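You operate a simulated robot arm through the tools that you are given. There is no shell and no other tool. Be economical: measure what you need, move in short steps, check, and stop when the job is done.

The job below is to be done with a simulated two-armed robot. You get a single attempt, and the scene is never put back.

## Task
Fetch the small jug from the trolley deck and set it on the lower shelf of the tank bench. Fetch the round yellow holder and set it on the top of the steel shelf on the near machine. Put the small white can on the top of the steel shelf on the near machine away on the top of the stock bench. Put the small blue can on the top of the trial bench away on the top of the stock bench. Fetch the blue sponge and set it on the shelf of the trial bench. Put the white can with a spray button on the lower shelf of the plate rack. Open the drawer of the set-down table. Do these in any order. Set down upright: small jug, small white can, small blue can, white can with a spray button.

Only the result counts: the job must be done as asked and must still hold three seconds after the hand-in. Knocking over, shifting, dropping, spilling or breaking anything else fails it.

## Robot
Two 7-joint arms with two-finger parallel grippers on one trunk, on a base that drives. Base frame: it is fixed to the floor where the robot stands at the start and does not move with it; the origin is under the middle of the robot, x ahead of it, y to its left, z up; the surface under the hand at the start is at about z = 775. Lengths are in mm, angles in degrees, forces in N, time in s.
The left shoulder is at the start at [100, 174, 1107], the right one opposite. With the tool pointing down near the work surface each hand reaches from about 300 to 740 mm from the robot's upright axis, wherever it stands, measured 20 degrees to its own side. Places, roughly: blue sponge (9x6x4 cm) [7900, -5700, 900]; drawer of the set-down table [4700, -1700, 800]; lower shelf of the plate rack [8500, -4300, 200]; lower shelf of the tank bench [3000, -700, 200]; round yellow holder (8x8x3 cm) [500, 300, 800]; shelf of the trial bench [7800, -6100, 300]; small blue can (4x4x11 cm) [7900, -6100, 900]; small jug [500, 0, 750]; small white can (4x4x11 cm) [3100, -3300, 900]; top of the steel shelf on the near machine (52x23  [3140, -3200, 900]; top of the stock bench [8900, -3100, 900]; white can with a spray button (5x5x15 cm) [7800, -5600, 900]. Payload 3.6 kg a hand.
The tool frame of a hand sits at the grasp point between the pads (the TCP): z along the fingers, y along the line on which they close. The tips reach 30 mm beyond it. The gripper opens to 110 mm. The fingers are 20 mm wide and 10 mm thick; the gripper's body (48 by 112 mm) begins 55 mm behind the TCP.
Orientation is told as [roll, pitch, yaw] about the base's x, y, z axes, in that order, counted from this pose: with the fingers straight down and closing along the base's y, the tool's x points along the base's -x, its y along +y and its z along -z.

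## Interface
- The arms move only by the tool jog_arm. It takes "left_steps", "right_steps" or both (then of equal length, played together; a hand with none holds still); each is a list of rows, each a list of 3 entries, a list of its own where there are three numbers: the shift along the tool's x, y, z in mm, then the turn, a rotation vector about the tool's x, y, z in degrees, then the gripper command, from -1 (fully open) to 1 (shut), values between in proportion. In form: [[[x, y, z], [wx, wy, wz], fingers], ...]. A call has 1 to 12 rows; each row is the pose to reach, as a shift and turn from the pose commanded when the call began, along the tool's axes at that moment. A row lasts 0.2 s, in which the tool goes at most 50 mm and 8.6 degrees; a call with a longer step from one row to the next is refused whole, and so is a gripper value outside its range. A pose out of reach is approached as far as the arm can. The call stops where the force on the tool passes 40 N (or 10 N more than at its start, if that is more) or the arm is blocked; 0.2 s more then pass. Each finger travels about 153 mm/s and halts on what it meets, pressing with about 42 N; the grip force reading is that of the motor and also rises with nothing between the fingers. The clock runs only during rows and for 0.2 s after the last one: add rows that repeat a pose to give the fingers time. The reply holds the time, the measured pose of the TCP, the force on the tool along the base axes, the opening and the grip force, in the units named above and with some noise, with the torque about the TCP (base axes, N m) and any sound that the robot's microphone picked up, and new pictures: "pictures" is both (left out), scene, wrist or none (wrist: the cameras of the hands that moved).
- Cameras (640 x 400 px; columns grow to the right, rows downward): "scene" is now at [192.9, 25.7, 1267.1]; the picture's right is [0.29, -0.96, 0.00], its down [-0.66, -0.20, -0.72] and it looks along [0.69, 0.21, -0.69] (base axes); focal length 247 px, centre (320, 200). "left" rides on the left gripper at [73, -17, -103] in its tool frame; the picture's right is [0.23, 0.97, 0.00], its down [-0.76, 0.18, -0.62] and it looks along [-0.61, 0.14, 0.78] (tool axes); focal length 222 px, centre (320, 200). "right" rides on the right gripper at [72, 17, -103] in its tool frame; the picture's right is [-0.23, 0.97, 0.00], its down [-0.76, -0.18, -0.62] and it looks along [-0.61, -0.14, 0.78] (tool axes); focal length 222 px, centre (320, 200). There is no depth. A picture from a camera that has moved, and an enlarged one, comes with that camera's place and axes in the base frame and with its lens.
- lift_body(by): slides the trunk up (or, below 0, down) by that many mm; the arms and the scene camera ride with it, the base frame stays. It gives what a move gives, with no picture.
- base_move(legs): drives the robot by 1 to 6 legs, each [ahead, left, turn to the left] in mm, mm and degrees, along the robot's own axes; the way and the turn of a leg run together, so that a leg with both is an arc; at most 1500 mm and 180 degrees a leg. The arms and the cameras ride along, it lands a little off, and it stops where it bumps. It gives what a move gives, and a new picture of the scene camera.
- turn_head(pan, tilt): turns the head with the scene camera to pan (to the left, within 86 degrees either way) and tilt (down, from -29 to 69), counted from straight ahead of the robot. It gives what a move gives, and a new picture of the scene camera.
- zoom(camera, box): a new picture of the part [left, top, right, bottom] of that camera's present view, enlarged. It takes no simulated time.
- job_done(): hands the job in; it is judged then, once.

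Go step by step. Nothing tells you exact positions but the pictures and the camera data: compare them with the known pose of the tool, close in by small moves and look again before you grip or let go. The budget is 196 turns and 260 pictures, counting those below and the enlarged ones. Unless the task says otherwise, let go and move clear before handing in, and close with one line.

The tools are called after "Request:" by a JSON object that holds its "op" and its "data". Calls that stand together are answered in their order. jog_arm: Moves the arms, as the interface text tells. Its arguments: {"type":"object","properties":{"left_steps":{"type":"array","items":{"type":"array"}},"right_steps":{"type":"array","items":{"type":"array"}},"pictures":{"type":"string","enum":["both","scene","wrist","none"]}},"required":[]} The other tools are called the same way: lift_body (by) slides the trunk up or down; base_move (legs) drives the base; turn_head (pan, tilt) turns the head that bears the scene camera; zoom (camera, box) takes an enlarged picture of a part of a camera's view; job_done () hands the job in.

At the start:

```text
time_s: 0.0
left_tcp_pos: [358.2, 377.7, 1037.7]
left_orientation: [0.0, 0.1, 0.2]
left_wrist_force: [0.4, 0.0, 0.4]
left_torque: [0.04, -0.01, -0.01]
left_gripper_width: 110.1
left_finger_force: 0.1
right_tcp_pos: [410.4, -31.4, 1047.8]
right_orientation: [0.1, 0.2, 0.0]
right_wrist_force: [0.8, -1.2, -0.2]
right_torque: [-0.04, -0.02, -0.02]
right_gripper_width: 110.0
right_finger_force: 0.1
trunk travel left (down, up): [-225.0, 538.0]
robot x, y, heading: [-0.6, -1.1, 0.1]
head pan, tilt: [17.1, 43.7]
```

scene: 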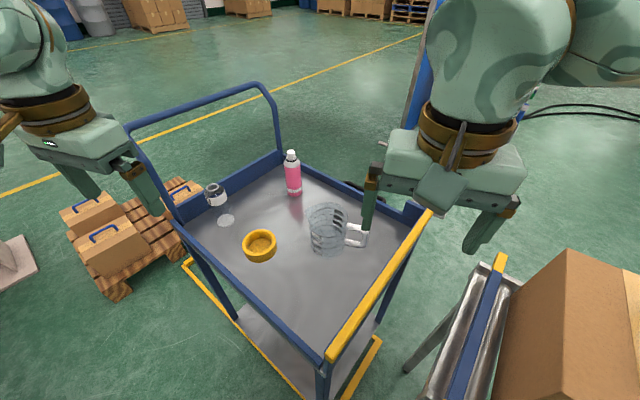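
right: 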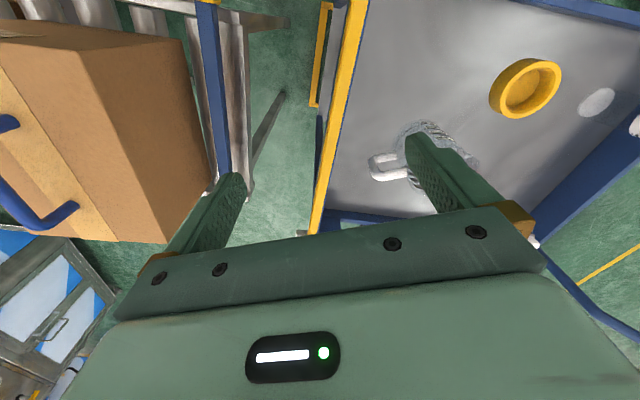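
left: 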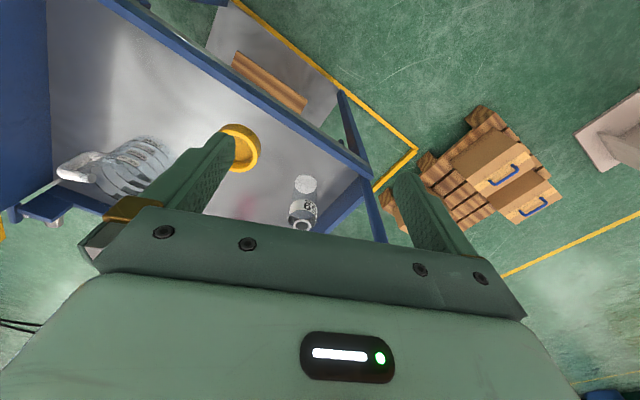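

I see the trolley ahead with the jug (handle on the right) and the yellow holder at about [480, 260]. I'll take closer looks before moving.

Request:
{"op": "zoom", "data": {"camera": "scene", "box": [180, 140, 440, 300]}}

Request:
{"op": "turn_head", "data": {"pan": -20, "tilt": 15}}

```text
2.46 times, centred on (310, 220) of scene
camera zoom: at [192.9, 25.7, 1267.1], right [0.29, -0.96, 0.0], down [-0.66, -0.2, -0.72], along [0.69, 0.21, -0.69], focal length 608 px, centre (345, 151)
```

zoom: 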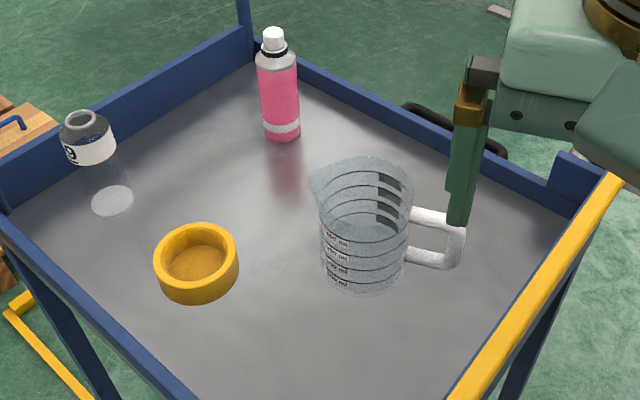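

```text
time_s: 1.0
left_tcp_pos: [358.4, 376.6, 1036.3]
left_orientation: [-0.1, 0.1, 0.1]
left_wrist_force: [-1.0, -0.4, 0.1]
left_torque: [-0.01, -0.01, 0.01]
left_gripper_width: 109.9
left_finger_force: 0.0
right_tcp_pos: [410.4, -32.8, 1048.4]
right_orientation: [0.0, 0.1, 0.0]
right_wrist_force: [0.1, -0.4, 0.6]
right_torque: [-0.02, 0.01, 0.01]
right_gripper_width: 110.0
right_finger_force: 0.1
trunk travel left (down, up): [-225.0, 538.0]
robot x, y, heading: [-5.9, 2.0, -0.2]
head pan, tilt: [-20.0, 15.0]
camera scene: at [202.1, -30.4, 1311.9], right [-0.34, -0.94, 0.0], down [-0.24, 0.09, -0.97], along [0.91, -0.33, -0.26], focal length 247 px, centre (320, 200)
```

scene: 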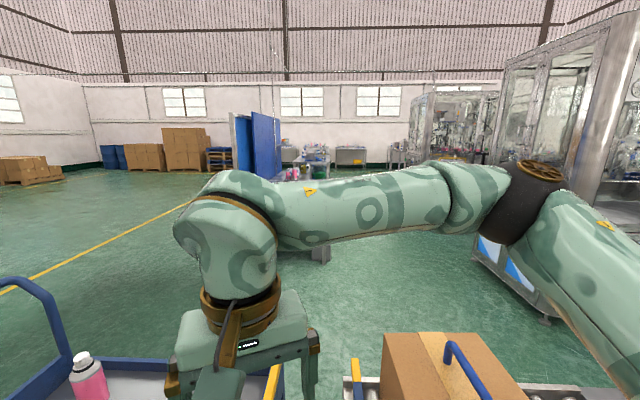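

The deck is turned about 25° to me, with the jug near [519, 108] and the holder near [481, 261]. I'll raise the trunk and drive left, then turn to face the trolley's left edge squarely.

Request:
{"op": "lift_body", "data": {"by": 150}}

Request:
{"op": "base_move", "data": {"legs": [[75, 366, 0], [0, 0, -27]]}}

Request:
{"op": "turn_head", "data": {"pan": 0, "tilt": 55}}

```text
time_s: 2.8
left_tcp_pos: [358.5, 377.8, 1185.9]
left_orientation: [0.0, 0.0, 0.1]
left_wrist_force: [0.3, 0.0, 0.3]
left_torque: [0.04, 0.03, 0.0]
left_gripper_width: 109.9
left_finger_force: 0.1
right_tcp_pos: [411.1, -32.2, 1198.2]
right_orientation: [0.0, 0.1, 0.0]
right_wrist_force: [-0.6, -0.9, -0.6]
right_torque: [0.03, 0.03, -0.01]
right_gripper_width: 110.2
right_finger_force: 0.1
trunk travel left (down, up): [-375.0, 388.0]
robot x, y, heading: [-0.9, 2.6, 0.2]
head pan, tilt: [-20.0, 15.0]
```

```text
time_s: 6.5
left_tcp_pos: [564.7, 541.5, 1187.1]
left_orientation: [-0.1, 0.0, -26.8]
left_wrist_force: [0.1, 0.5, 0.0]
left_torque: [-0.01, 0.02, -0.01]
left_gripper_width: 109.9
left_finger_force: 0.0
right_tcp_pos: [427.2, 151.9, 1196.7]
right_orientation: [0.0, 0.0, -26.9]
right_wrist_force: [0.2, 0.2, -0.1]
right_torque: [0.01, -0.01, -0.01]
right_gripper_width: 110.0
right_finger_force: 0.0
trunk travel left (down, up): [-375.0, 388.0]
robot x, y, heading: [72.3, 364.6, -26.7]
head pan, tilt: [-20.0, 15.0]
camera scene: at [184.4, 276.0, 1465.4], right [-0.73, -0.68, 0.0], down [-0.18, 0.19, -0.97], along [0.66, -0.71, -0.26], focal length 247 px, centre (320, 200)
```

scene: 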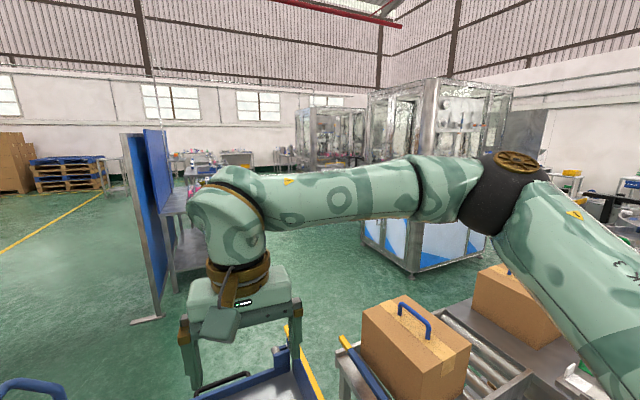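

```text
time_s: 7.6
left_tcp_pos: [564.3, 542.5, 1187.2]
left_orientation: [0.0, -0.2, -26.8]
left_wrist_force: [0.7, -0.3, -0.2]
left_torque: [0.0, 0.0, -0.02]
left_gripper_width: 110.1
left_finger_force: 0.1
right_tcp_pos: [424.5, 151.9, 1198.2]
right_orientation: [-0.1, -0.1, -26.9]
right_wrist_force: [0.1, 0.4, 0.6]
right_torque: [0.03, 0.03, 0.01]
right_gripper_width: 110.0
right_finger_force: 0.0
trunk travel left (down, up): [-375.0, 388.0]
robot x, y, heading: [76.4, 366.7, -27.0]
head pan, tilt: [0.0, 55.0]
camera scene: at [185.0, 311.8, 1405.2], right [-0.45, -0.89, 0.0], down [-0.73, 0.37, -0.57], along [0.51, -0.26, -0.82], focal length 247 px, centre (320, 200)
```

scene: 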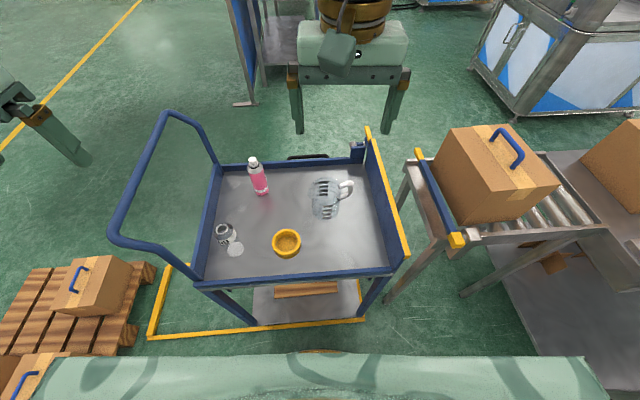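

The holder reads [481, 260] again from here, so the deck height is right. I'll zoom on the jug to fix its axis and handle.

Request:
{"op": "zoom", "data": {"camera": "scene", "box": [200, 140, 420, 278]}}

```text
2.90 times, centred on (310, 209) of scene
camera zoom: at [185.0, 311.8, 1405.2], right [-0.45, -0.89, 0.0], down [-0.73, 0.37, -0.57], along [0.51, -0.26, -0.82], focal length 717 px, centre (349, 174)
```

zoom: 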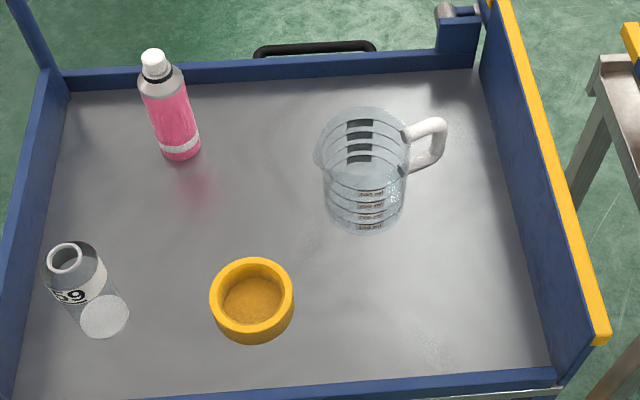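

The jug axis is near [537, 113] with its rim at about 880 and its handle pointing to base -y. I'll move the left hand above the holder and the right hand aside.

Request:
{"op": "jog_arm", "data": {"left_steps": [[[-9, -48, 0], [0, 0, 0], -1], [[-18, -96, 0], [0, 0, 0], -1], [[-27, -144, 0], [0, 0, 0], -1], [[-36, -192, 0], [0, 0, 0], -1], [[-45, -240, 0], [0, 0, 0], -1], [[-54, -288, 0], [0, 0, 0], -1]], "right_steps": [[[0, -40, 0], [0, 0, 0], -1], [[0, -80, 0], [0, 0, 0], -1], [[0, -120, 0], [0, 0, 0], -1], [[0, -160, 0], [0, 0, 0], -1], [[0, -180, 0], [0, 0, 0], -1], [[0, -180, 0], [0, 0, 0], -1]], "pictures": "none"}}

Request:
{"op": "lift_body", "data": {"by": -150}}

Request:
{"op": "jog_arm", "data": {"left_steps": [[[0, 0, 40], [0, 0, 0], -1], [[0, 0, 80], [0, 0, 0], -1], [[0, 0, 120], [0, 0, 0], -1], [[0, 0, 150], [0, 0, 0], -1]], "pictures": "both"}}

```text
time_s: 9.0
left_tcp_pos: [490.1, 288.0, 1187.5]
left_orientation: [0.3, 0.0, -26.9]
left_wrist_force: [0.2, 0.0, -0.5]
left_torque: [-0.02, 0.01, 0.0]
left_gripper_width: 110.0
left_finger_force: 0.1
left hand out of reach, approached as far as the arm can: row 6
right_tcp_pos: [345.3, -8.9, 1196.6]
right_orientation: [-0.1, 0.1, -26.8]
right_wrist_force: [0.1, 0.9, 0.8]
right_torque: [-0.03, -0.01, -0.02]
right_gripper_width: 110.1
right_finger_force: 0.0
trunk travel left (down, up): [-375.0, 388.0]
robot x, y, heading: [75.7, 364.1, -26.8]
head pan, tilt: [0.0, 55.0]
```

```text
time_s: 10.7
left_tcp_pos: [487.3, 286.9, 1037.3]
left_orientation: [0.1, -0.1, -26.9]
left_wrist_force: [-0.9, -1.0, 0.3]
left_torque: [0.0, 0.0, 0.02]
left_gripper_width: 110.0
left_finger_force: 0.2
right_tcp_pos: [342.4, -9.5, 1048.6]
right_orientation: [0.1, 0.1, -26.9]
right_wrist_force: [0.0, 0.5, 0.3]
right_torque: [-0.02, -0.02, 0.02]
right_gripper_width: 110.2
right_finger_force: 0.1
trunk travel left (down, up): [-225.0, 538.0]
robot x, y, heading: [73.1, 367.9, -26.6]
head pan, tilt: [0.0, 55.0]
```

```text
time_s: 11.7
left_tcp_pos: [488.2, 287.4, 885.1]
left_orientation: [-0.1, 0.0, -26.8]
left_wrist_force: [-0.2, -0.6, 0.5]
left_torque: [-0.02, 0.03, 0.01]
left_gripper_width: 110.2
left_finger_force: 0.2
right_tcp_pos: [344.1, -8.9, 1047.9]
right_orientation: [0.0, 0.1, -26.9]
right_wrist_force: [1.3, -0.9, 0.3]
right_torque: [-0.01, 0.01, 0.0]
right_gripper_width: 109.9
right_finger_force: 0.1
trunk travel left (down, up): [-225.0, 538.0]
robot x, y, heading: [73.8, 369.7, -26.9]
head pan, tilt: [0.0, 55.0]
camera scene: at [240.7, 283.4, 1251.7], right [-0.45, -0.89, 0.0], down [-0.73, 0.37, -0.57], along [0.51, -0.26, -0.82], focal length 247 px, centre (320, 200)
camera left: at [415.7, 305.4, 987.6], right [0.24, 0.97, 0.0], down [0.76, -0.18, 0.62], along [0.61, -0.15, -0.78], focal length 222 px, centre (320, 200)
```

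scene: 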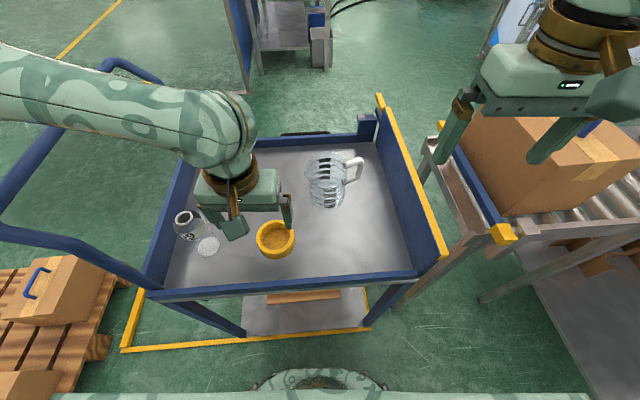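
left: 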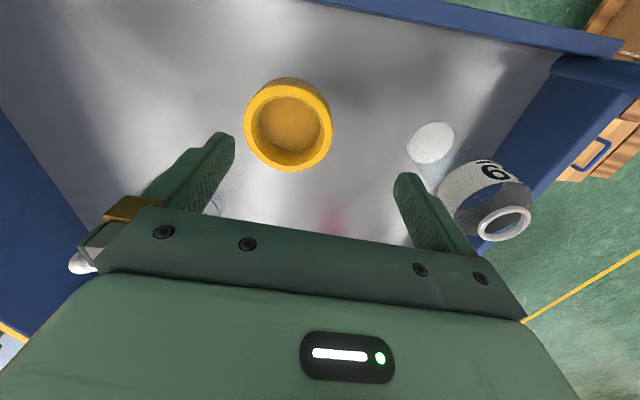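

The wrist view puts the holder at [478, 262]. I'll shift the left hand over it and lower to just above the deck.

Request:
{"op": "jog_arm", "data": {"left_steps": [[[-4, -27, 0], [0, 0, 0], -1], [[-4, -27, 40], [0, 0, 0], -1], [[-4, -27, 72], [0, 0, 0], -1], [[-4, -27, 72], [0, 0, 0], -1]], "pictures": "wrist"}}

```text
time_s: 12.7
left_tcp_pos: [493.9, 299.1, 834.5]
left_orientation: [-0.1, -0.1, -26.9]
left_wrist_force: [0.0, -0.4, 0.8]
left_torque: [-0.02, 0.02, 0.0]
left_gripper_width: 109.9
left_finger_force: 0.1
left hand out of reach, approached as far as the arm can: row 1, 2, 3, 4
right_tcp_pos: [344.5, -8.5, 1046.9]
right_orientation: [0.0, 0.1, -26.9]
right_wrist_force: [-0.8, -0.8, 0.6]
right_torque: [0.02, -0.01, 0.02]
right_gripper_width: 110.0
right_finger_force: 0.1
trunk travel left (down, up): [-225.0, 538.0]
robot x, y, heading: [77.8, 363.3, -27.0]
head pan, tilt: [0.0, 55.0]
camera left: at [421.8, 317.7, 935.7], right [0.24, 0.97, 0.0], down [0.76, -0.18, 0.62], along [0.61, -0.15, -0.78], focal length 222 px, centre (320, 200)
```

left: 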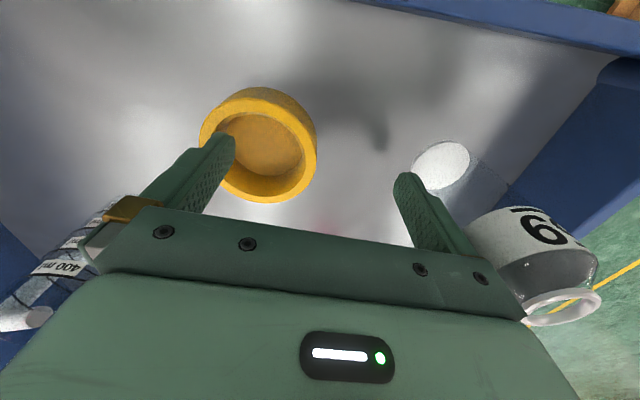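

The left arm can't reach that far inward, so I'll raise the hand and shift the base to the right.

Request:
{"op": "jog_arm", "data": {"left_steps": [[[0, 0, -45], [0, 0, 0], -1], [[0, 0, -60], [0, 0, 0], -1]], "pictures": "none"}}

Request:
{"op": "base_move", "data": {"legs": [[0, -80, 0]]}}

Request:
{"op": "jog_arm", "data": {"left_steps": [[[0, 0, 5], [0, 0, 0], -1], [[0, 0, 10], [0, 0, 0], -1]], "pictures": "wrist"}}

```text
time_s: 13.3
left_tcp_pos: [494.5, 298.3, 895.5]
left_orientation: [0.0, 0.0, -26.8]
left_wrist_force: [0.1, 0.5, -0.6]
left_torque: [-0.04, 0.01, 0.0]
left_gripper_width: 110.0
left_finger_force: 0.0
right_tcp_pos: [345.5, -8.6, 1047.3]
right_orientation: [0.0, 0.1, -26.9]
right_wrist_force: [-1.1, -1.0, 0.8]
right_torque: [0.0, 0.01, -0.01]
right_gripper_width: 109.9
right_finger_force: 0.1
trunk travel left (down, up): [-225.0, 538.0]
robot x, y, heading: [74.7, 364.0, -26.9]
head pan, tilt: [0.0, 55.0]
```

```text
time_s: 14.4
left_tcp_pos: [458.9, 225.8, 894.5]
left_orientation: [0.1, 0.0, -26.8]
left_wrist_force: [-0.5, 0.1, 0.4]
left_torque: [0.02, 0.0, 0.0]
left_gripper_width: 110.2
left_finger_force: 0.0
right_tcp_pos: [306.8, -81.6, 1048.9]
right_orientation: [0.1, 0.1, -27.0]
right_wrist_force: [-0.4, -0.5, -0.6]
right_torque: [0.02, 0.02, 0.0]
right_gripper_width: 110.1
right_finger_force: 0.1
trunk travel left (down, up): [-225.0, 538.0]
robot x, y, heading: [40.3, 294.9, -26.9]
head pan, tilt: [0.0, 55.0]
camera scene: at [203.3, 210.3, 1251.8], right [-0.45, -0.89, 0.0], down [-0.73, 0.37, -0.57], along [0.51, -0.26, -0.82], focal length 247 px, centre (320, 200)
```

scene: 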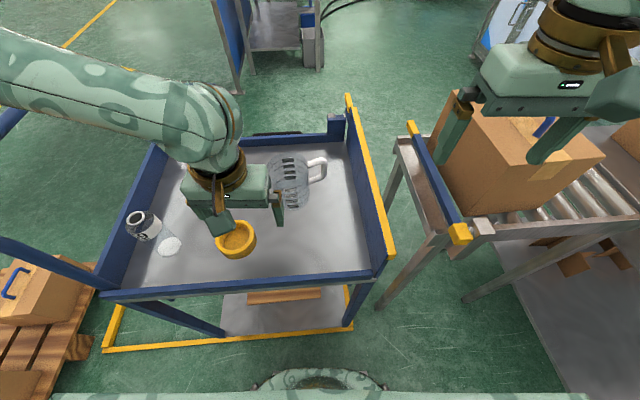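

```text
time_s: 15.0
left_tcp_pos: [459.0, 227.2, 883.4]
left_orientation: [0.1, 0.0, -26.8]
left_wrist_force: [-0.9, 0.5, 0.0]
left_torque: [0.01, 0.02, -0.01]
left_gripper_width: 110.2
left_finger_force: 0.0
right_tcp_pos: [307.4, -80.0, 1047.7]
right_orientation: [0.1, 0.0, -26.9]
right_wrist_force: [0.4, -0.1, -0.2]
right_torque: [-0.05, -0.02, 0.01]
right_gripper_width: 110.1
right_finger_force: 0.1
trunk travel left (down, up): [-225.0, 538.0]
robot x, y, heading: [40.2, 292.7, -27.0]
head pan, tilt: [0.0, 55.0]
camera left: at [386.4, 246.2, 986.2], right [0.24, 0.97, 0.0], down [0.76, -0.19, 0.62], along [0.61, -0.15, -0.78], focal length 222 px, centre (320, 200)
```

left: 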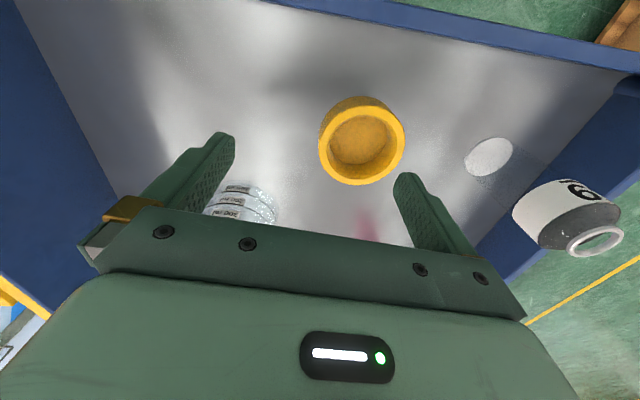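

Holder is confirmed at [478, 261]. I'll shift 39 mm left and go down to it.

Request:
{"op": "jog_arm", "data": {"left_steps": [[[-1, 39, 0], [0, 0, 0], -1], [[-1, 39, 40], [0, 0, 0], -1], [[-1, 39, 70], [0, 0, 0], -1], [[-1, 39, 73], [0, 0, 0], -1]], "pictures": "wrist"}}

```text
time_s: 16.0
left_tcp_pos: [477.9, 260.9, 811.3]
left_orientation: [0.0, -0.1, -26.8]
left_wrist_force: [0.1, -0.6, -0.2]
left_torque: [-0.03, -0.04, -0.03]
left_gripper_width: 110.0
left_finger_force: 0.0
right_tcp_pos: [307.4, -80.9, 1047.2]
right_orientation: [0.0, 0.1, -26.8]
right_wrist_force: [-0.2, -0.7, 0.3]
right_torque: [-0.02, 0.01, 0.03]
right_gripper_width: 109.9
right_finger_force: 0.1
trunk travel left (down, up): [-225.0, 538.0]
robot x, y, heading: [40.5, 300.1, -26.7]
head pan, tilt: [0.0, 55.0]
camera left: at [404.8, 279.2, 912.7], right [0.24, 0.97, 0.0], down [0.76, -0.19, 0.62], along [0.61, -0.15, -0.78], focal length 222 px, centre (320, 200)
```

left: 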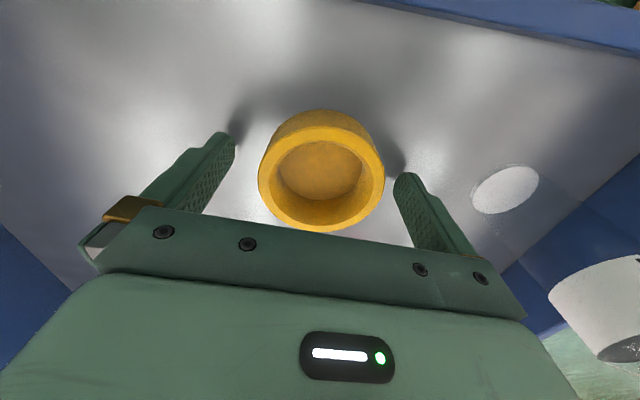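

The holder sits centred between the fingers. I'll go down a touch, close on it and lift.

Request:
{"op": "jog_arm", "data": {"left_steps": [[[0, 0, 3], [0, 0, 0], -1], [[0, 0, 3], [0, 0, 0], 1], [[0, 0, 3], [0, 0, 0], 1], [[0, 0, 3], [0, 0, 0], 1], [[0, 0, -20], [0, 0, 0], 1], [[0, 0, -60], [0, 0, 0], 1], [[0, 0, -100], [0, 0, 0], 1], [[0, 0, -140], [0, 0, 0], 1]], "pictures": "wrist"}}

```text
time_s: 17.8
left_tcp_pos: [476.7, 262.1, 951.2]
left_orientation: [-0.1, 0.1, -26.9]
left_wrist_force: [-0.6, -0.1, -1.2]
left_torque: [0.03, 0.02, -0.03]
left_gripper_width: 74.5
left_finger_force: 42.3
right_tcp_pos: [306.9, -80.8, 1048.4]
right_orientation: [0.0, 0.0, -26.9]
right_wrist_force: [-0.1, 0.2, 0.6]
right_torque: [-0.03, -0.04, 0.01]
right_gripper_width: 110.0
right_finger_force: 0.0
trunk travel left (down, up): [-225.0, 538.0]
robot x, y, heading: [37.7, 293.9, -27.1]
head pan, tilt: [0.0, 55.0]
camera left: at [403.8, 280.0, 1053.6], right [0.24, 0.97, 0.0], down [0.76, -0.19, 0.62], along [0.61, -0.15, -0.78], focal length 222 px, centre (320, 200)
```

left: 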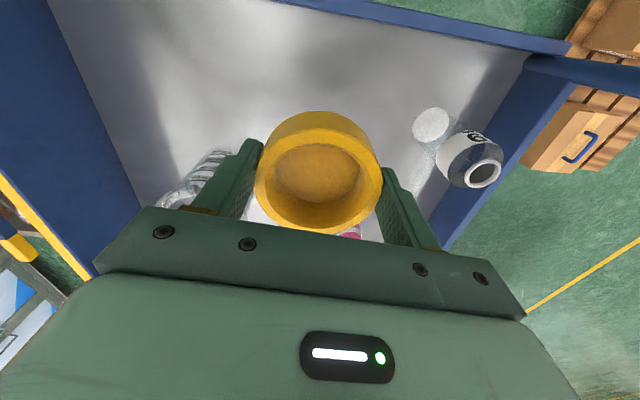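

The holder is in the left hand, 74 mm wide. I'll raise it clear of the rail and move the base left so the jug lies in front of the right arm.

Request:
{"op": "jog_arm", "data": {"left_steps": [[[20, 0, -45], [0, 0, 0], 1], [[45, 0, -85], [0, 0, 0], 1], [[70, 10, -125], [0, 0, 0], 1], [[85, 20, -165], [0, 0, 0], 1], [[100, 30, -190], [0, 0, 0], 1]], "pictures": "none"}}

Request:
{"op": "base_move", "data": {"legs": [[0, 180, 0]]}}

```text
time_s: 19.0
left_tcp_pos: [414.2, 310.2, 1095.6]
left_orientation: [-0.1, -0.2, -26.8]
left_wrist_force: [-0.2, 0.3, -0.5]
left_torque: [0.0, -0.01, -0.01]
left_gripper_width: 74.2
left_finger_force: 42.0
left hand out of reach, approached as far as the arm can: row 4, 5
right_tcp_pos: [306.4, -80.6, 1048.9]
right_orientation: [0.0, 0.0, -26.8]
right_wrist_force: [-0.5, 0.2, 0.4]
right_torque: [-0.01, -0.02, 0.0]
right_gripper_width: 110.0
right_finger_force: 0.1
trunk travel left (down, up): [-225.0, 538.0]
robot x, y, heading: [39.7, 295.9, -26.8]
head pan, tilt: [0.0, 55.0]
```

```text
time_s: 20.5
left_tcp_pos: [499.6, 474.3, 1094.8]
left_orientation: [-0.1, -0.2, -26.8]
left_wrist_force: [-0.4, 1.1, -0.9]
left_torque: [-0.01, -0.02, 0.02]
left_gripper_width: 74.5
left_finger_force: 41.9
right_tcp_pos: [390.0, 83.0, 1048.3]
right_orientation: [0.0, 0.1, -26.8]
right_wrist_force: [0.0, -0.7, -0.5]
right_torque: [0.01, 0.0, -0.02]
right_gripper_width: 110.3
right_finger_force: 0.0
trunk travel left (down, up): [-225.0, 538.0]
robot x, y, heading: [118.2, 460.9, -27.0]
head pan, tilt: [0.0, 55.0]
camera scene: at [286.9, 375.4, 1251.8], right [-0.45, -0.89, 0.0], down [-0.73, 0.37, -0.57], along [0.51, -0.26, -0.82], focal length 247 px, centre (320, 200)
```

scene: 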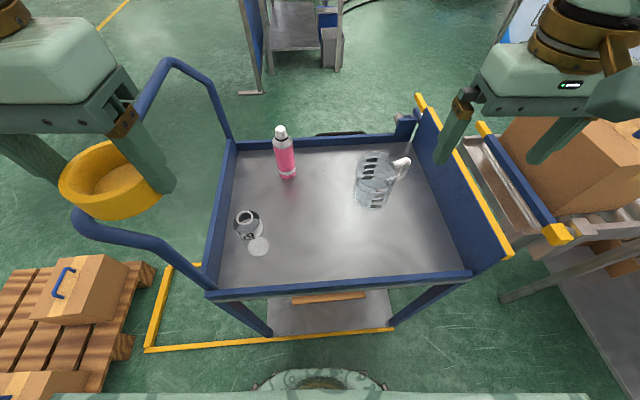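

The jug stands about [536, 110]. I'll bring the right hand to a pre-grasp, tilted 45° and heading -47°, so its fingers avoid the handle.

Request:
{"op": "jog_arm", "data": {"right_steps": [[[-6, 20, 10], [1.3, -7.4, 3.2], -1], [[-12, 40, 25], [2.6, -14.8, 6.3], -1], [[-18, 60, 45], [3.9, -22.2, 9.5], -1], [[-24, 80, 65], [5.3, -29.7, 12.7], -1], [[-30, 100, 85], [6.6, -37.1, 15.8], -1], [[-37, 120, 106], [7.9, -44.5, 19.0], -1], [[-37, 120, 106], [7.9, -44.5, 19.0], -1]], "pictures": "both"}}

```text
time_s: 22.1
left_tcp_pos: [498.9, 472.7, 1095.2]
left_orientation: [0.0, -0.1, -26.7]
left_wrist_force: [-0.1, -0.3, -0.5]
left_torque: [0.02, -0.01, -0.02]
left_gripper_width: 74.3
left_finger_force: 41.7
right_tcp_pos: [477.3, 172.5, 941.7]
right_orientation: [0.0, -45.0, -47.0]
right_wrist_force: [0.4, 0.1, -0.2]
right_torque: [0.0, 0.01, 0.0]
right_gripper_width: 109.9
right_finger_force: 0.0
trunk travel left (down, up): [-225.0, 538.0]
robot x, y, heading: [118.0, 454.2, -27.1]
head pan, tilt: [0.0, 55.0]
camera scene: at [285.9, 373.6, 1251.8], right [-0.45, -0.89, 0.0], down [-0.73, 0.37, -0.57], along [0.51, -0.26, -0.82], focal length 247 px, centre (320, 200)
camera right: at [404.4, 274.2, 962.2], right [0.82, 0.55, 0.16], down [-0.06, -0.19, 0.98], along [0.57, -0.81, -0.12], focal length 222 px, centre (320, 200)
```

scene: 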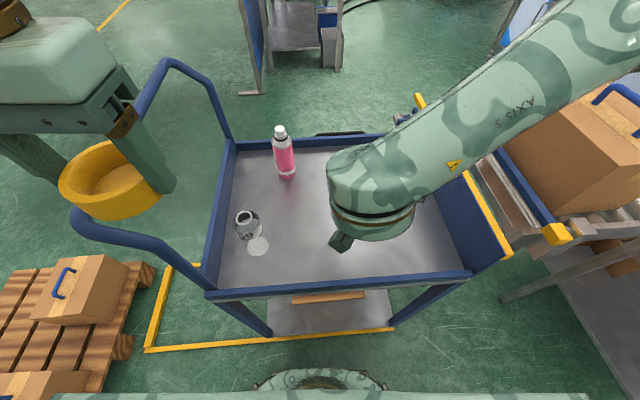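
right: 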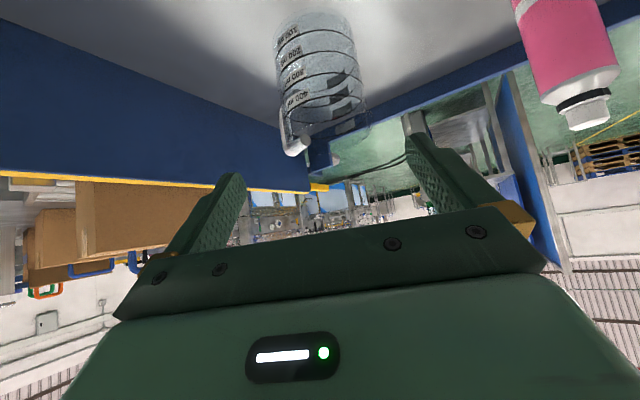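

The pose is good, and the jug stands upside-down in the wrist view. I'll zoom to refine it.

Request:
{"op": "zoom", "data": {"camera": "right", "box": [220, 0, 420, 170]}}

```text
2.35 times, centred on (320, 85) of right
camera zoom: at [404.4, 274.2, 962.2], right [0.82, 0.55, 0.16], down [-0.06, -0.19, 0.98], along [0.57, -0.81, -0.12], focal length 523 px, centre (320, 471)
```

zoom: 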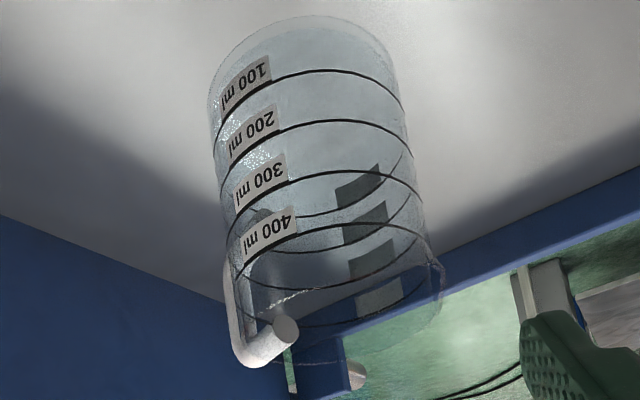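

The jug sits about 7 mm to the hand's left of its axis. I'll correct that and advance most of the way, then look.

Request:
{"op": "jog_arm", "data": {"right_steps": [[[0, 7, 0], [0, 0, 0], -1], [[0, 7, 40], [0, 0, 0], -1], [[0, 7, 80], [0, 0, 0], -1]], "pictures": "wrist"}}

```text
time_s: 22.9
left_tcp_pos: [498.4, 473.9, 1094.2]
left_orientation: [0.0, -0.1, -26.7]
left_wrist_force: [-0.4, -0.3, -0.5]
left_torque: [-0.01, 0.01, 0.01]
left_gripper_width: 74.3
left_finger_force: 42.2
right_tcp_pos: [520.9, 135.5, 884.8]
right_orientation: [-0.1, -44.9, -46.8]
right_wrist_force: [-0.3, -0.3, -0.9]
right_torque: [-0.01, -0.02, 0.01]
right_gripper_width: 109.9
right_finger_force: 0.0
trunk travel left (down, up): [-225.0, 538.0]
robot x, y, heading: [120.0, 460.4, -26.9]
head pan, tilt: [0.0, 55.0]
camera right: at [448.5, 237.9, 905.5], right [0.82, 0.55, 0.16], down [-0.06, -0.19, 0.98], along [0.57, -0.81, -0.13], focal length 222 px, centre (320, 200)
```

right: 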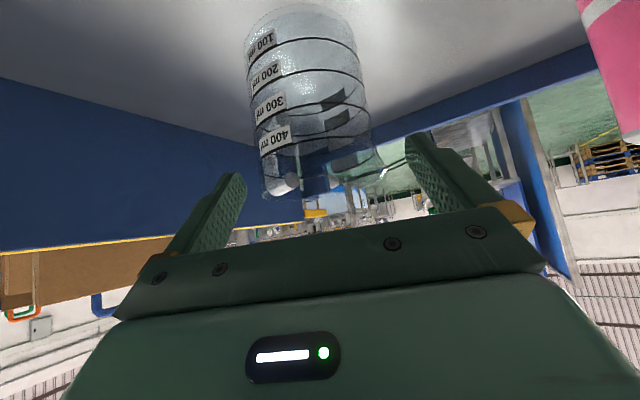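

The jug axis works out at about [543, 116], centred well enough. I'll advance the last 42 mm, close, and check before lifting.

Request:
{"op": "jog_arm", "data": {"right_steps": [[[0, 2, 25], [0, 0, 0], -1], [[0, 2, 42], [0, 0, 0], -1], [[0, 2, 42], [0, 0, 0], 0.1], [[0, 2, 42], [0, 0, 0], 0.3], [[0, 2, 42], [0, 0, 0], 1], [[0, 2, 42], [0, 0, 0], 1]], "pictures": "both"}}

```text
time_s: 24.3
left_tcp_pos: [498.9, 473.4, 1094.8]
left_orientation: [0.0, -0.1, -26.8]
left_wrist_force: [-0.4, -0.3, -1.1]
left_torque: [0.02, 0.0, 0.03]
left_gripper_width: 73.9
left_finger_force: 42.1
right_tcp_pos: [543.3, 115.9, 854.6]
right_orientation: [-0.2, -45.0, -46.8]
right_wrist_force: [0.8, -0.6, -0.8]
right_torque: [0.04, 0.02, 0.01]
right_gripper_width: 82.9
right_finger_force: 42.2
trunk travel left (down, up): [-225.0, 538.0]
robot x, y, heading: [120.4, 456.2, -27.0]
head pan, tilt: [0.0, 55.0]
camera scene: at [286.5, 374.2, 1251.7], right [-0.45, -0.89, 0.0], down [-0.73, 0.37, -0.57], along [0.51, -0.26, -0.82], focal length 247 px, centre (320, 200)
camera right: at [470.2, 218.2, 876.0], right [0.82, 0.55, 0.16], down [-0.06, -0.19, 0.98], along [0.57, -0.81, -0.13], focal length 222 px, centre (320, 200)
```

scene: 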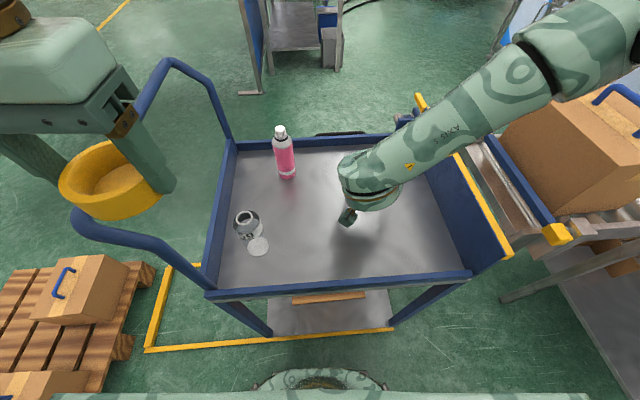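
right: 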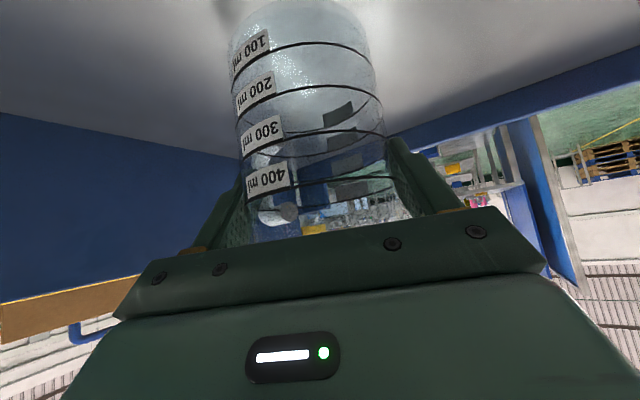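

The jug is gripped at 83 mm. I'll lift it straight up.

Request:
{"op": "jog_arm", "data": {"right_steps": [[[-15, 0, -15], [0, 0, 0], 1], [[-45, 0, -45], [0, 0, 0], 1], [[-75, 0, -75], [0, 0, 0], 1], [[-105, 0, -105], [0, 0, 0], 1], [[-130, 0, -130], [0, 0, 0], 1]], "pictures": "both"}}

```text
time_s: 25.5
left_tcp_pos: [497.9, 474.0, 1095.7]
left_orientation: [0.0, -0.1, -26.7]
left_wrist_force: [0.2, 1.0, -1.0]
left_torque: [-0.03, -0.02, -0.01]
left_gripper_width: 74.0
left_finger_force: 41.5
right_tcp_pos: [542.5, 115.8, 1039.1]
right_orientation: [-0.1, -44.8, -46.7]
right_wrist_force: [-0.1, -0.4, -0.9]
right_torque: [-0.02, 0.01, -0.02]
right_gripper_width: 82.9
right_finger_force: 42.2
trunk travel left (down, up): [-225.0, 538.0]
robot x, y, heading: [121.0, 455.7, -26.8]
head pan, tilt: [0.0, 55.0]
camera scene: at [286.0, 374.5, 1251.8], right [-0.45, -0.89, 0.0], down [-0.73, 0.37, -0.57], along [0.51, -0.26, -0.82], focal length 247 px, centre (320, 200)
camera right: at [469.9, 218.3, 1060.6], right [0.82, 0.55, 0.16], down [-0.06, -0.19, 0.98], along [0.57, -0.81, -0.13], focal length 222 px, centre (320, 200)
```

scene: 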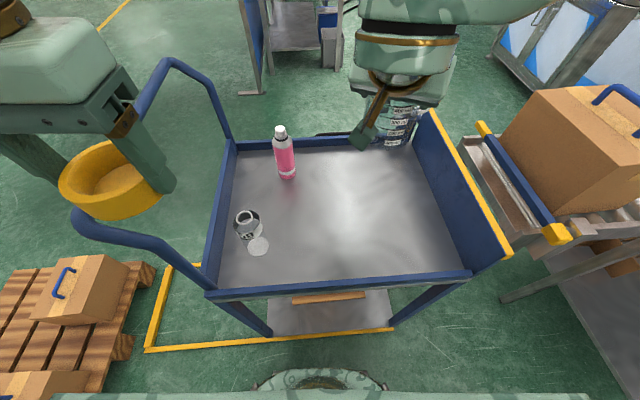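
right: 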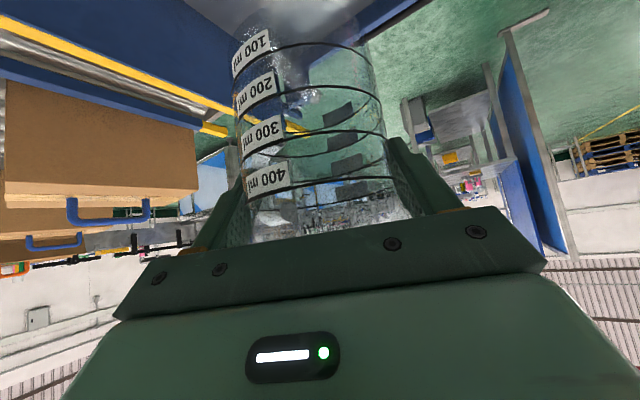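

Jug held, with its bottom 80 mm below the TCP. I'll back off and look around for the way to the tank bench.

Request:
{"op": "base_move", "data": {"legs": [[-450, 0, 0]]}}

Request:
{"op": "turn_head", "data": {"pan": 40, "tilt": 18}}

Request:
{"op": "turn_head", "data": {"pan": 0, "tilt": 18}}

```text
time_s: 28.2
left_tcp_pos: [97.8, 677.4, 1095.0]
left_orientation: [0.1, -0.2, -26.6]
left_wrist_force: [-0.5, 0.3, -0.1]
left_torque: [0.01, -0.01, -0.01]
left_gripper_width: 74.1
left_finger_force: 42.0
right_tcp_pos: [144.8, 319.7, 1039.3]
right_orientation: [-0.1, -44.9, -46.6]
right_wrist_force: [0.1, -0.1, -0.3]
right_torque: [0.03, 0.0, 0.01]
right_gripper_width: 83.0
right_finger_force: 42.1
trunk travel left (down, up): [-225.0, 538.0]
robot x, y, heading: [-278.8, 657.9, -27.0]
head pan, tilt: [0.0, 55.0]
camera scene: at [-114.0, 576.9, 1251.9], right [-0.45, -0.89, 0.0], down [-0.73, 0.37, -0.57], along [0.51, -0.26, -0.82], focal length 247 px, centre (320, 200)
```

scene: 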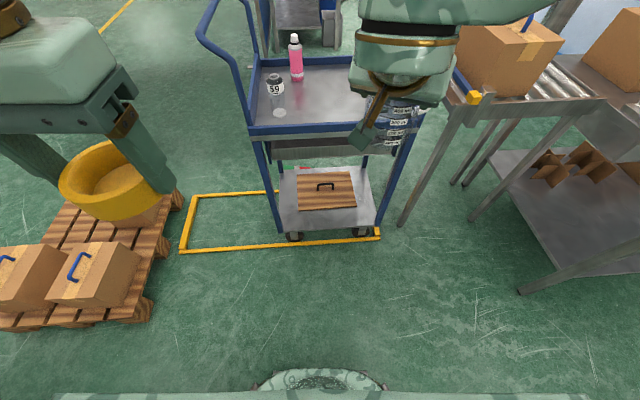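

```text
time_s: 29.3
left_tcp_pos: [98.5, 677.0, 1095.2]
left_orientation: [-0.1, -0.1, -26.5]
left_wrist_force: [-1.0, -0.4, -1.2]
left_torque: [0.0, 0.02, 0.0]
left_gripper_width: 74.3
left_finger_force: 41.9
right_tcp_pos: [144.7, 318.3, 1039.3]
right_orientation: [0.0, -44.9, -46.6]
right_wrist_force: [0.0, 0.1, -0.8]
right_torque: [0.0, 0.0, 0.03]
right_gripper_width: 82.7
right_finger_force: 42.3
trunk travel left (down, up): [-225.0, 538.0]
robot x, y, heading: [-280.9, 659.1, -26.5]
head pan, tilt: [40.0, 18.0]
camera scene: at [-86.9, 630.3, 1307.0], right [0.23, -0.97, 0.0], down [-0.3, -0.07, -0.95], along [0.93, 0.22, -0.31], focal length 247 px, centre (320, 200)
```

scene: 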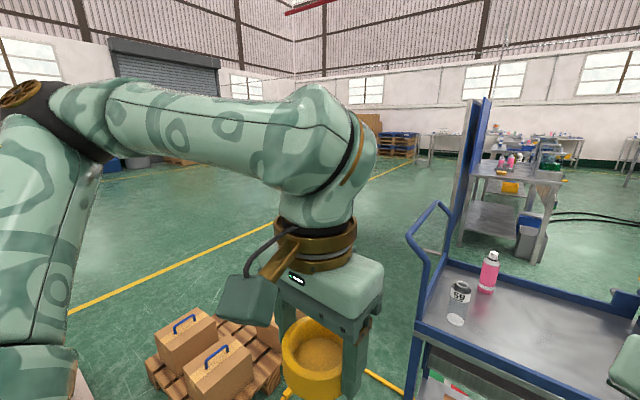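

```text
time_s: 30.4
left_tcp_pos: [98.6, 677.8, 1094.6]
left_orientation: [0.0, -0.1, -26.7]
left_wrist_force: [0.6, 0.1, -0.5]
left_torque: [0.0, 0.01, 0.02]
left_gripper_width: 74.1
left_finger_force: 41.9
right_tcp_pos: [144.2, 317.7, 1037.7]
right_orientation: [-0.1, -44.9, -46.8]
right_wrist_force: [0.7, -0.4, -1.1]
right_torque: [0.02, -0.03, -0.04]
right_gripper_width: 82.9
right_finger_force: 41.6
trunk travel left (down, up): [-225.0, 538.0]
robot x, y, heading: [-278.7, 658.8, -26.6]
head pan, tilt: [0.0, 18.0]
camera scene: at [-94.3, 567.1, 1307.1], right [-0.45, -0.89, 0.0], down [-0.28, 0.14, -0.95], along [0.85, -0.43, -0.31], focal length 247 px, centre (320, 200)
```

scene: 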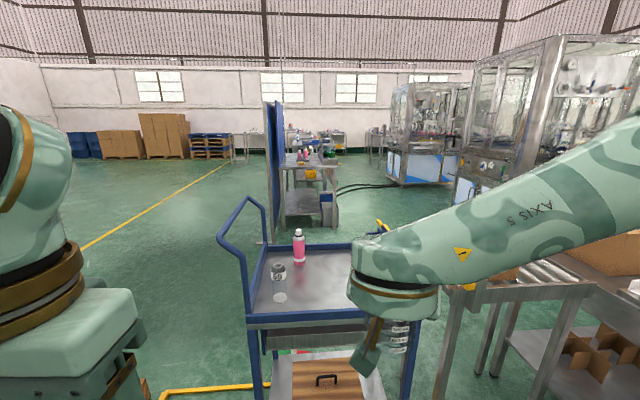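

The tank bench is the one behind the blue screen, near x ≈ 2500. A pallet blocks the gap left of the trolley, so I'll turn left and look at the ways around.

Request:
{"op": "base_move", "data": {"legs": [[0, 0, 90]]}}

Request:
{"op": "turn_head", "data": {"pan": 0, "tilt": 35}}

```text
time_s: 34.6
left_tcp_pos: [-299.9, 1036.8, 1093.7]
left_orientation: [-0.1, -0.1, 63.5]
left_wrist_force: [0.3, 0.4, -1.0]
left_torque: [0.0, 0.03, -0.01]
left_gripper_width: 74.3
left_finger_force: 41.8
right_tcp_pos: [59.1, 1083.6, 1038.7]
right_orientation: [0.0, -44.9, 43.4]
right_wrist_force: [0.3, -0.5, -1.3]
right_torque: [0.01, 0.01, -0.01]
right_gripper_width: 82.6
right_finger_force: 42.2
trunk travel left (down, up): [-225.0, 538.0]
robot x, y, heading: [-282.9, 661.8, 63.2]
head pan, tilt: [0.0, 18.0]
camera scene: at [-187.3, 845.8, 1307.1], right [0.89, -0.45, 0.0], down [-0.14, -0.28, -0.95], along [0.43, 0.85, -0.31], focal length 247 px, centre (320, 200)
```

scene: 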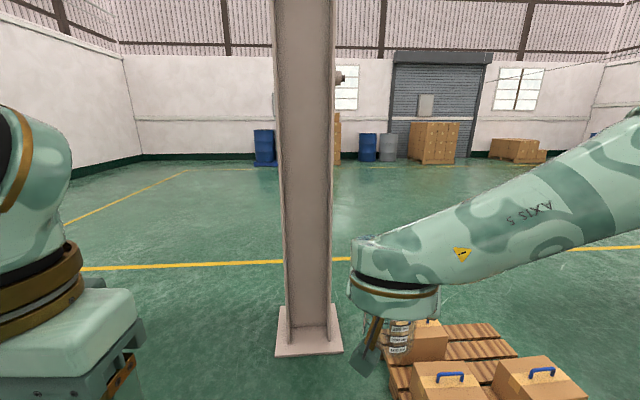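

```text
time_s: 35.4
left_tcp_pos: [-298.6, 1036.6, 1095.1]
left_orientation: [0.0, -0.1, 63.4]
left_wrist_force: [1.0, 0.5, -1.1]
left_torque: [0.03, 0.0, -0.01]
left_gripper_width: 74.1
left_finger_force: 41.8
right_tcp_pos: [58.4, 1083.6, 1038.0]
right_orientation: [0.0, -44.9, 43.5]
right_wrist_force: [-0.7, -0.4, -0.8]
right_torque: [0.0, 0.02, 0.03]
right_gripper_width: 82.8
right_finger_force: 41.9
trunk travel left (down, up): [-225.0, 538.0]
robot x, y, heading: [-276.6, 662.3, 63.5]
head pan, tilt: [0.0, 35.0]
camera scene: at [-189.5, 841.0, 1280.0], right [0.89, -0.45, 0.0], down [-0.26, -0.51, -0.82], along [0.37, 0.73, -0.57], focal length 247 px, centre (320, 200)
```

scene: 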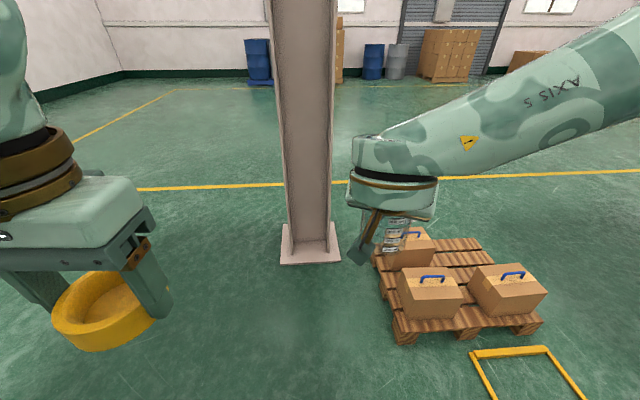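

A column stands at about [320, 2010] beyond the pallet. I'll go round it on the left, then along +x.

Request:
{"op": "base_move", "data": {"legs": [[0, 0, 28.5], [1020, 0, 0], [1020, 0, 0], [0, 0, -92], [1500, 0, 0]]}}

Request:
{"op": "turn_head", "data": {"pan": -60, "tilt": 25}}

```text
time_s: 57.9
left_tcp_pos: [1501.1, 2854.0, 1095.9]
left_orientation: [0.0, -0.1, -0.3]
left_wrist_force: [0.8, -0.1, -1.1]
left_torque: [-0.02, 0.03, 0.01]
left_gripper_width: 73.8
left_finger_force: 42.0
right_tcp_pos: [1701.3, 2553.0, 1039.3]
right_orientation: [-0.1, -44.9, -20.5]
right_wrist_force: [0.1, -0.8, -0.9]
right_torque: [-0.02, 0.01, 0.05]
right_gripper_width: 81.8
right_finger_force: 41.8
trunk travel left (down, up): [-225.0, 538.0]
robot x, y, heading: [1167.5, 2669.8, -0.6]
head pan, tilt: [0.0, 35.0]
camera scene: at [1371.9, 2670.9, 1279.9], right [-0.01, -1.0, 0.0], down [-0.57, 0.0, -0.82], along [0.82, -0.01, -0.57], focal length 247 px, centre (320, 200)
```

scene: 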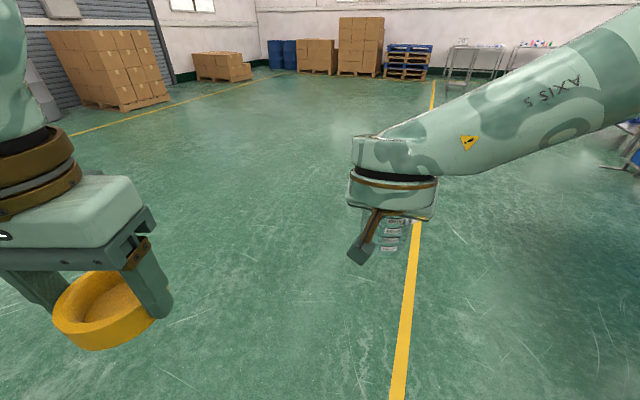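

```text
time_s: 59.2
left_tcp_pos: [1500.8, 2852.7, 1094.4]
left_orientation: [0.0, 0.0, -0.4]
left_wrist_force: [1.2, -0.2, -0.6]
left_torque: [0.0, -0.02, 0.01]
left_gripper_width: 74.4
left_finger_force: 42.4
right_tcp_pos: [1700.0, 2552.9, 1039.3]
right_orientation: [0.0, -44.9, -20.5]
right_wrist_force: [0.6, -0.4, -0.7]
right_torque: [0.02, 0.02, 0.01]
right_gripper_width: 81.8
right_finger_force: 41.9
trunk travel left (down, up): [-225.0, 538.0]
robot x, y, heading: [1171.6, 2669.2, -0.5]
head pan, tilt: [-60.0, 25.0]
camera scene: at [1329.1, 2591.5, 1295.8], right [-0.87, -0.49, 0.0], down [-0.21, 0.37, -0.91], along [0.45, -0.79, -0.42], focal length 247 px, centre (320, 200)
```

scene: 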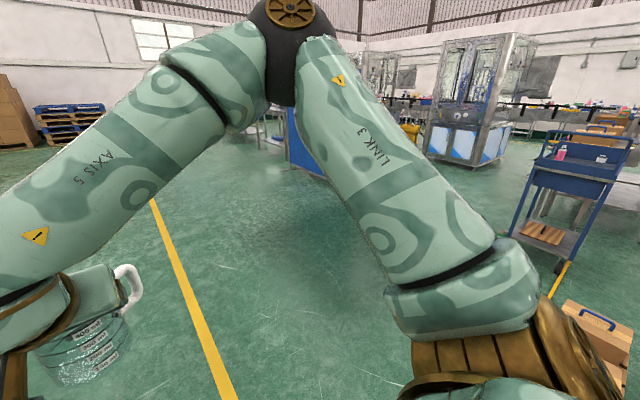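

The floor toward the tank bench is free. I'll drive to about [1700, 500] and look at the bench.

Request:
{"op": "base_move", "data": {"legs": [[0, 0, -75], [1100, 0, 0], [1100, 0, 0], [0, 0, 45]]}}

Request:
{"op": "turn_head", "data": {"pan": -10, "tilt": 30}}

```text
time_s: 68.5
left_tcp_pos: [1735.8, 1348.6, 1094.6]
left_orientation: [-0.2, -0.2, -78.8]
left_wrist_force: [0.9, 1.0, -0.9]
left_torque: [0.0, 0.03, 0.02]
left_gripper_width: 74.0
left_finger_force: 42.3
right_tcp_pos: [1482.1, 1092.7, 1039.6]
right_orientation: [-0.4, -44.9, -98.4]
right_wrist_force: [1.0, 0.5, -0.8]
right_torque: [0.0, 0.04, -0.05]
right_gripper_width: 81.5
right_finger_force: 42.7
trunk travel left (down, up): [-225.0, 538.0]
robot x, y, heading: [1485.6, 1634.2, -78.9]
head pan, tilt: [-60.0, 25.0]
stopped in leg 3: the robot was blocked; the commanded pose is now the measured one
camera scene: at [1443.5, 1465.3, 1296.6], right [-0.66, 0.75, 0.0], down [0.32, 0.28, -0.91], along [-0.68, -0.6, -0.42], focal length 247 px, centre (320, 200)
```

scene: 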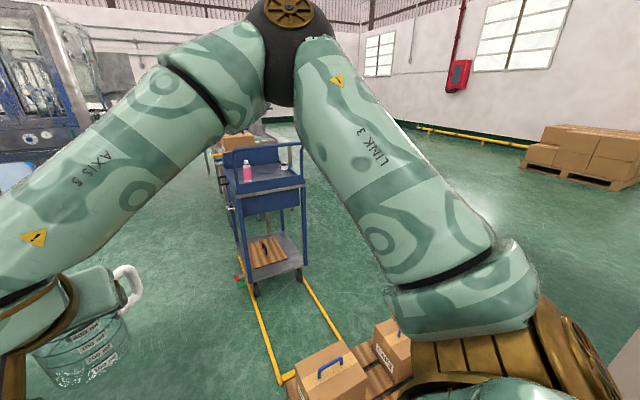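

```text
time_s: 69.6
left_tcp_pos: [1733.5, 1346.8, 1094.7]
left_orientation: [0.0, -0.2, -78.8]
left_wrist_force: [-0.4, -0.3, -0.8]
left_torque: [0.0, 0.01, 0.02]
left_gripper_width: 74.3
left_finger_force: 42.1
right_tcp_pos: [1480.5, 1090.8, 1038.8]
right_orientation: [-0.2, -45.0, -98.6]
right_wrist_force: [-0.4, 0.0, -1.2]
right_torque: [-0.01, 0.02, 0.0]
right_gripper_width: 81.2
right_finger_force: 42.8
trunk travel left (down, up): [-225.0, 538.0]
robot x, y, heading: [1488.1, 1635.2, -78.8]
head pan, tilt: [-10.0, 30.0]
camera scene: at [1510.9, 1432.6, 1287.8], right [-1.0, -0.02, 0.0], down [-0.01, 0.5, -0.87], along [0.02, -0.87, -0.5], focal length 247 px, centre (320, 200)
```

scene: 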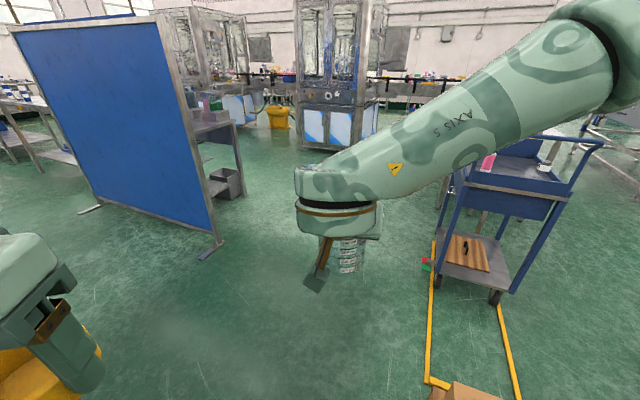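

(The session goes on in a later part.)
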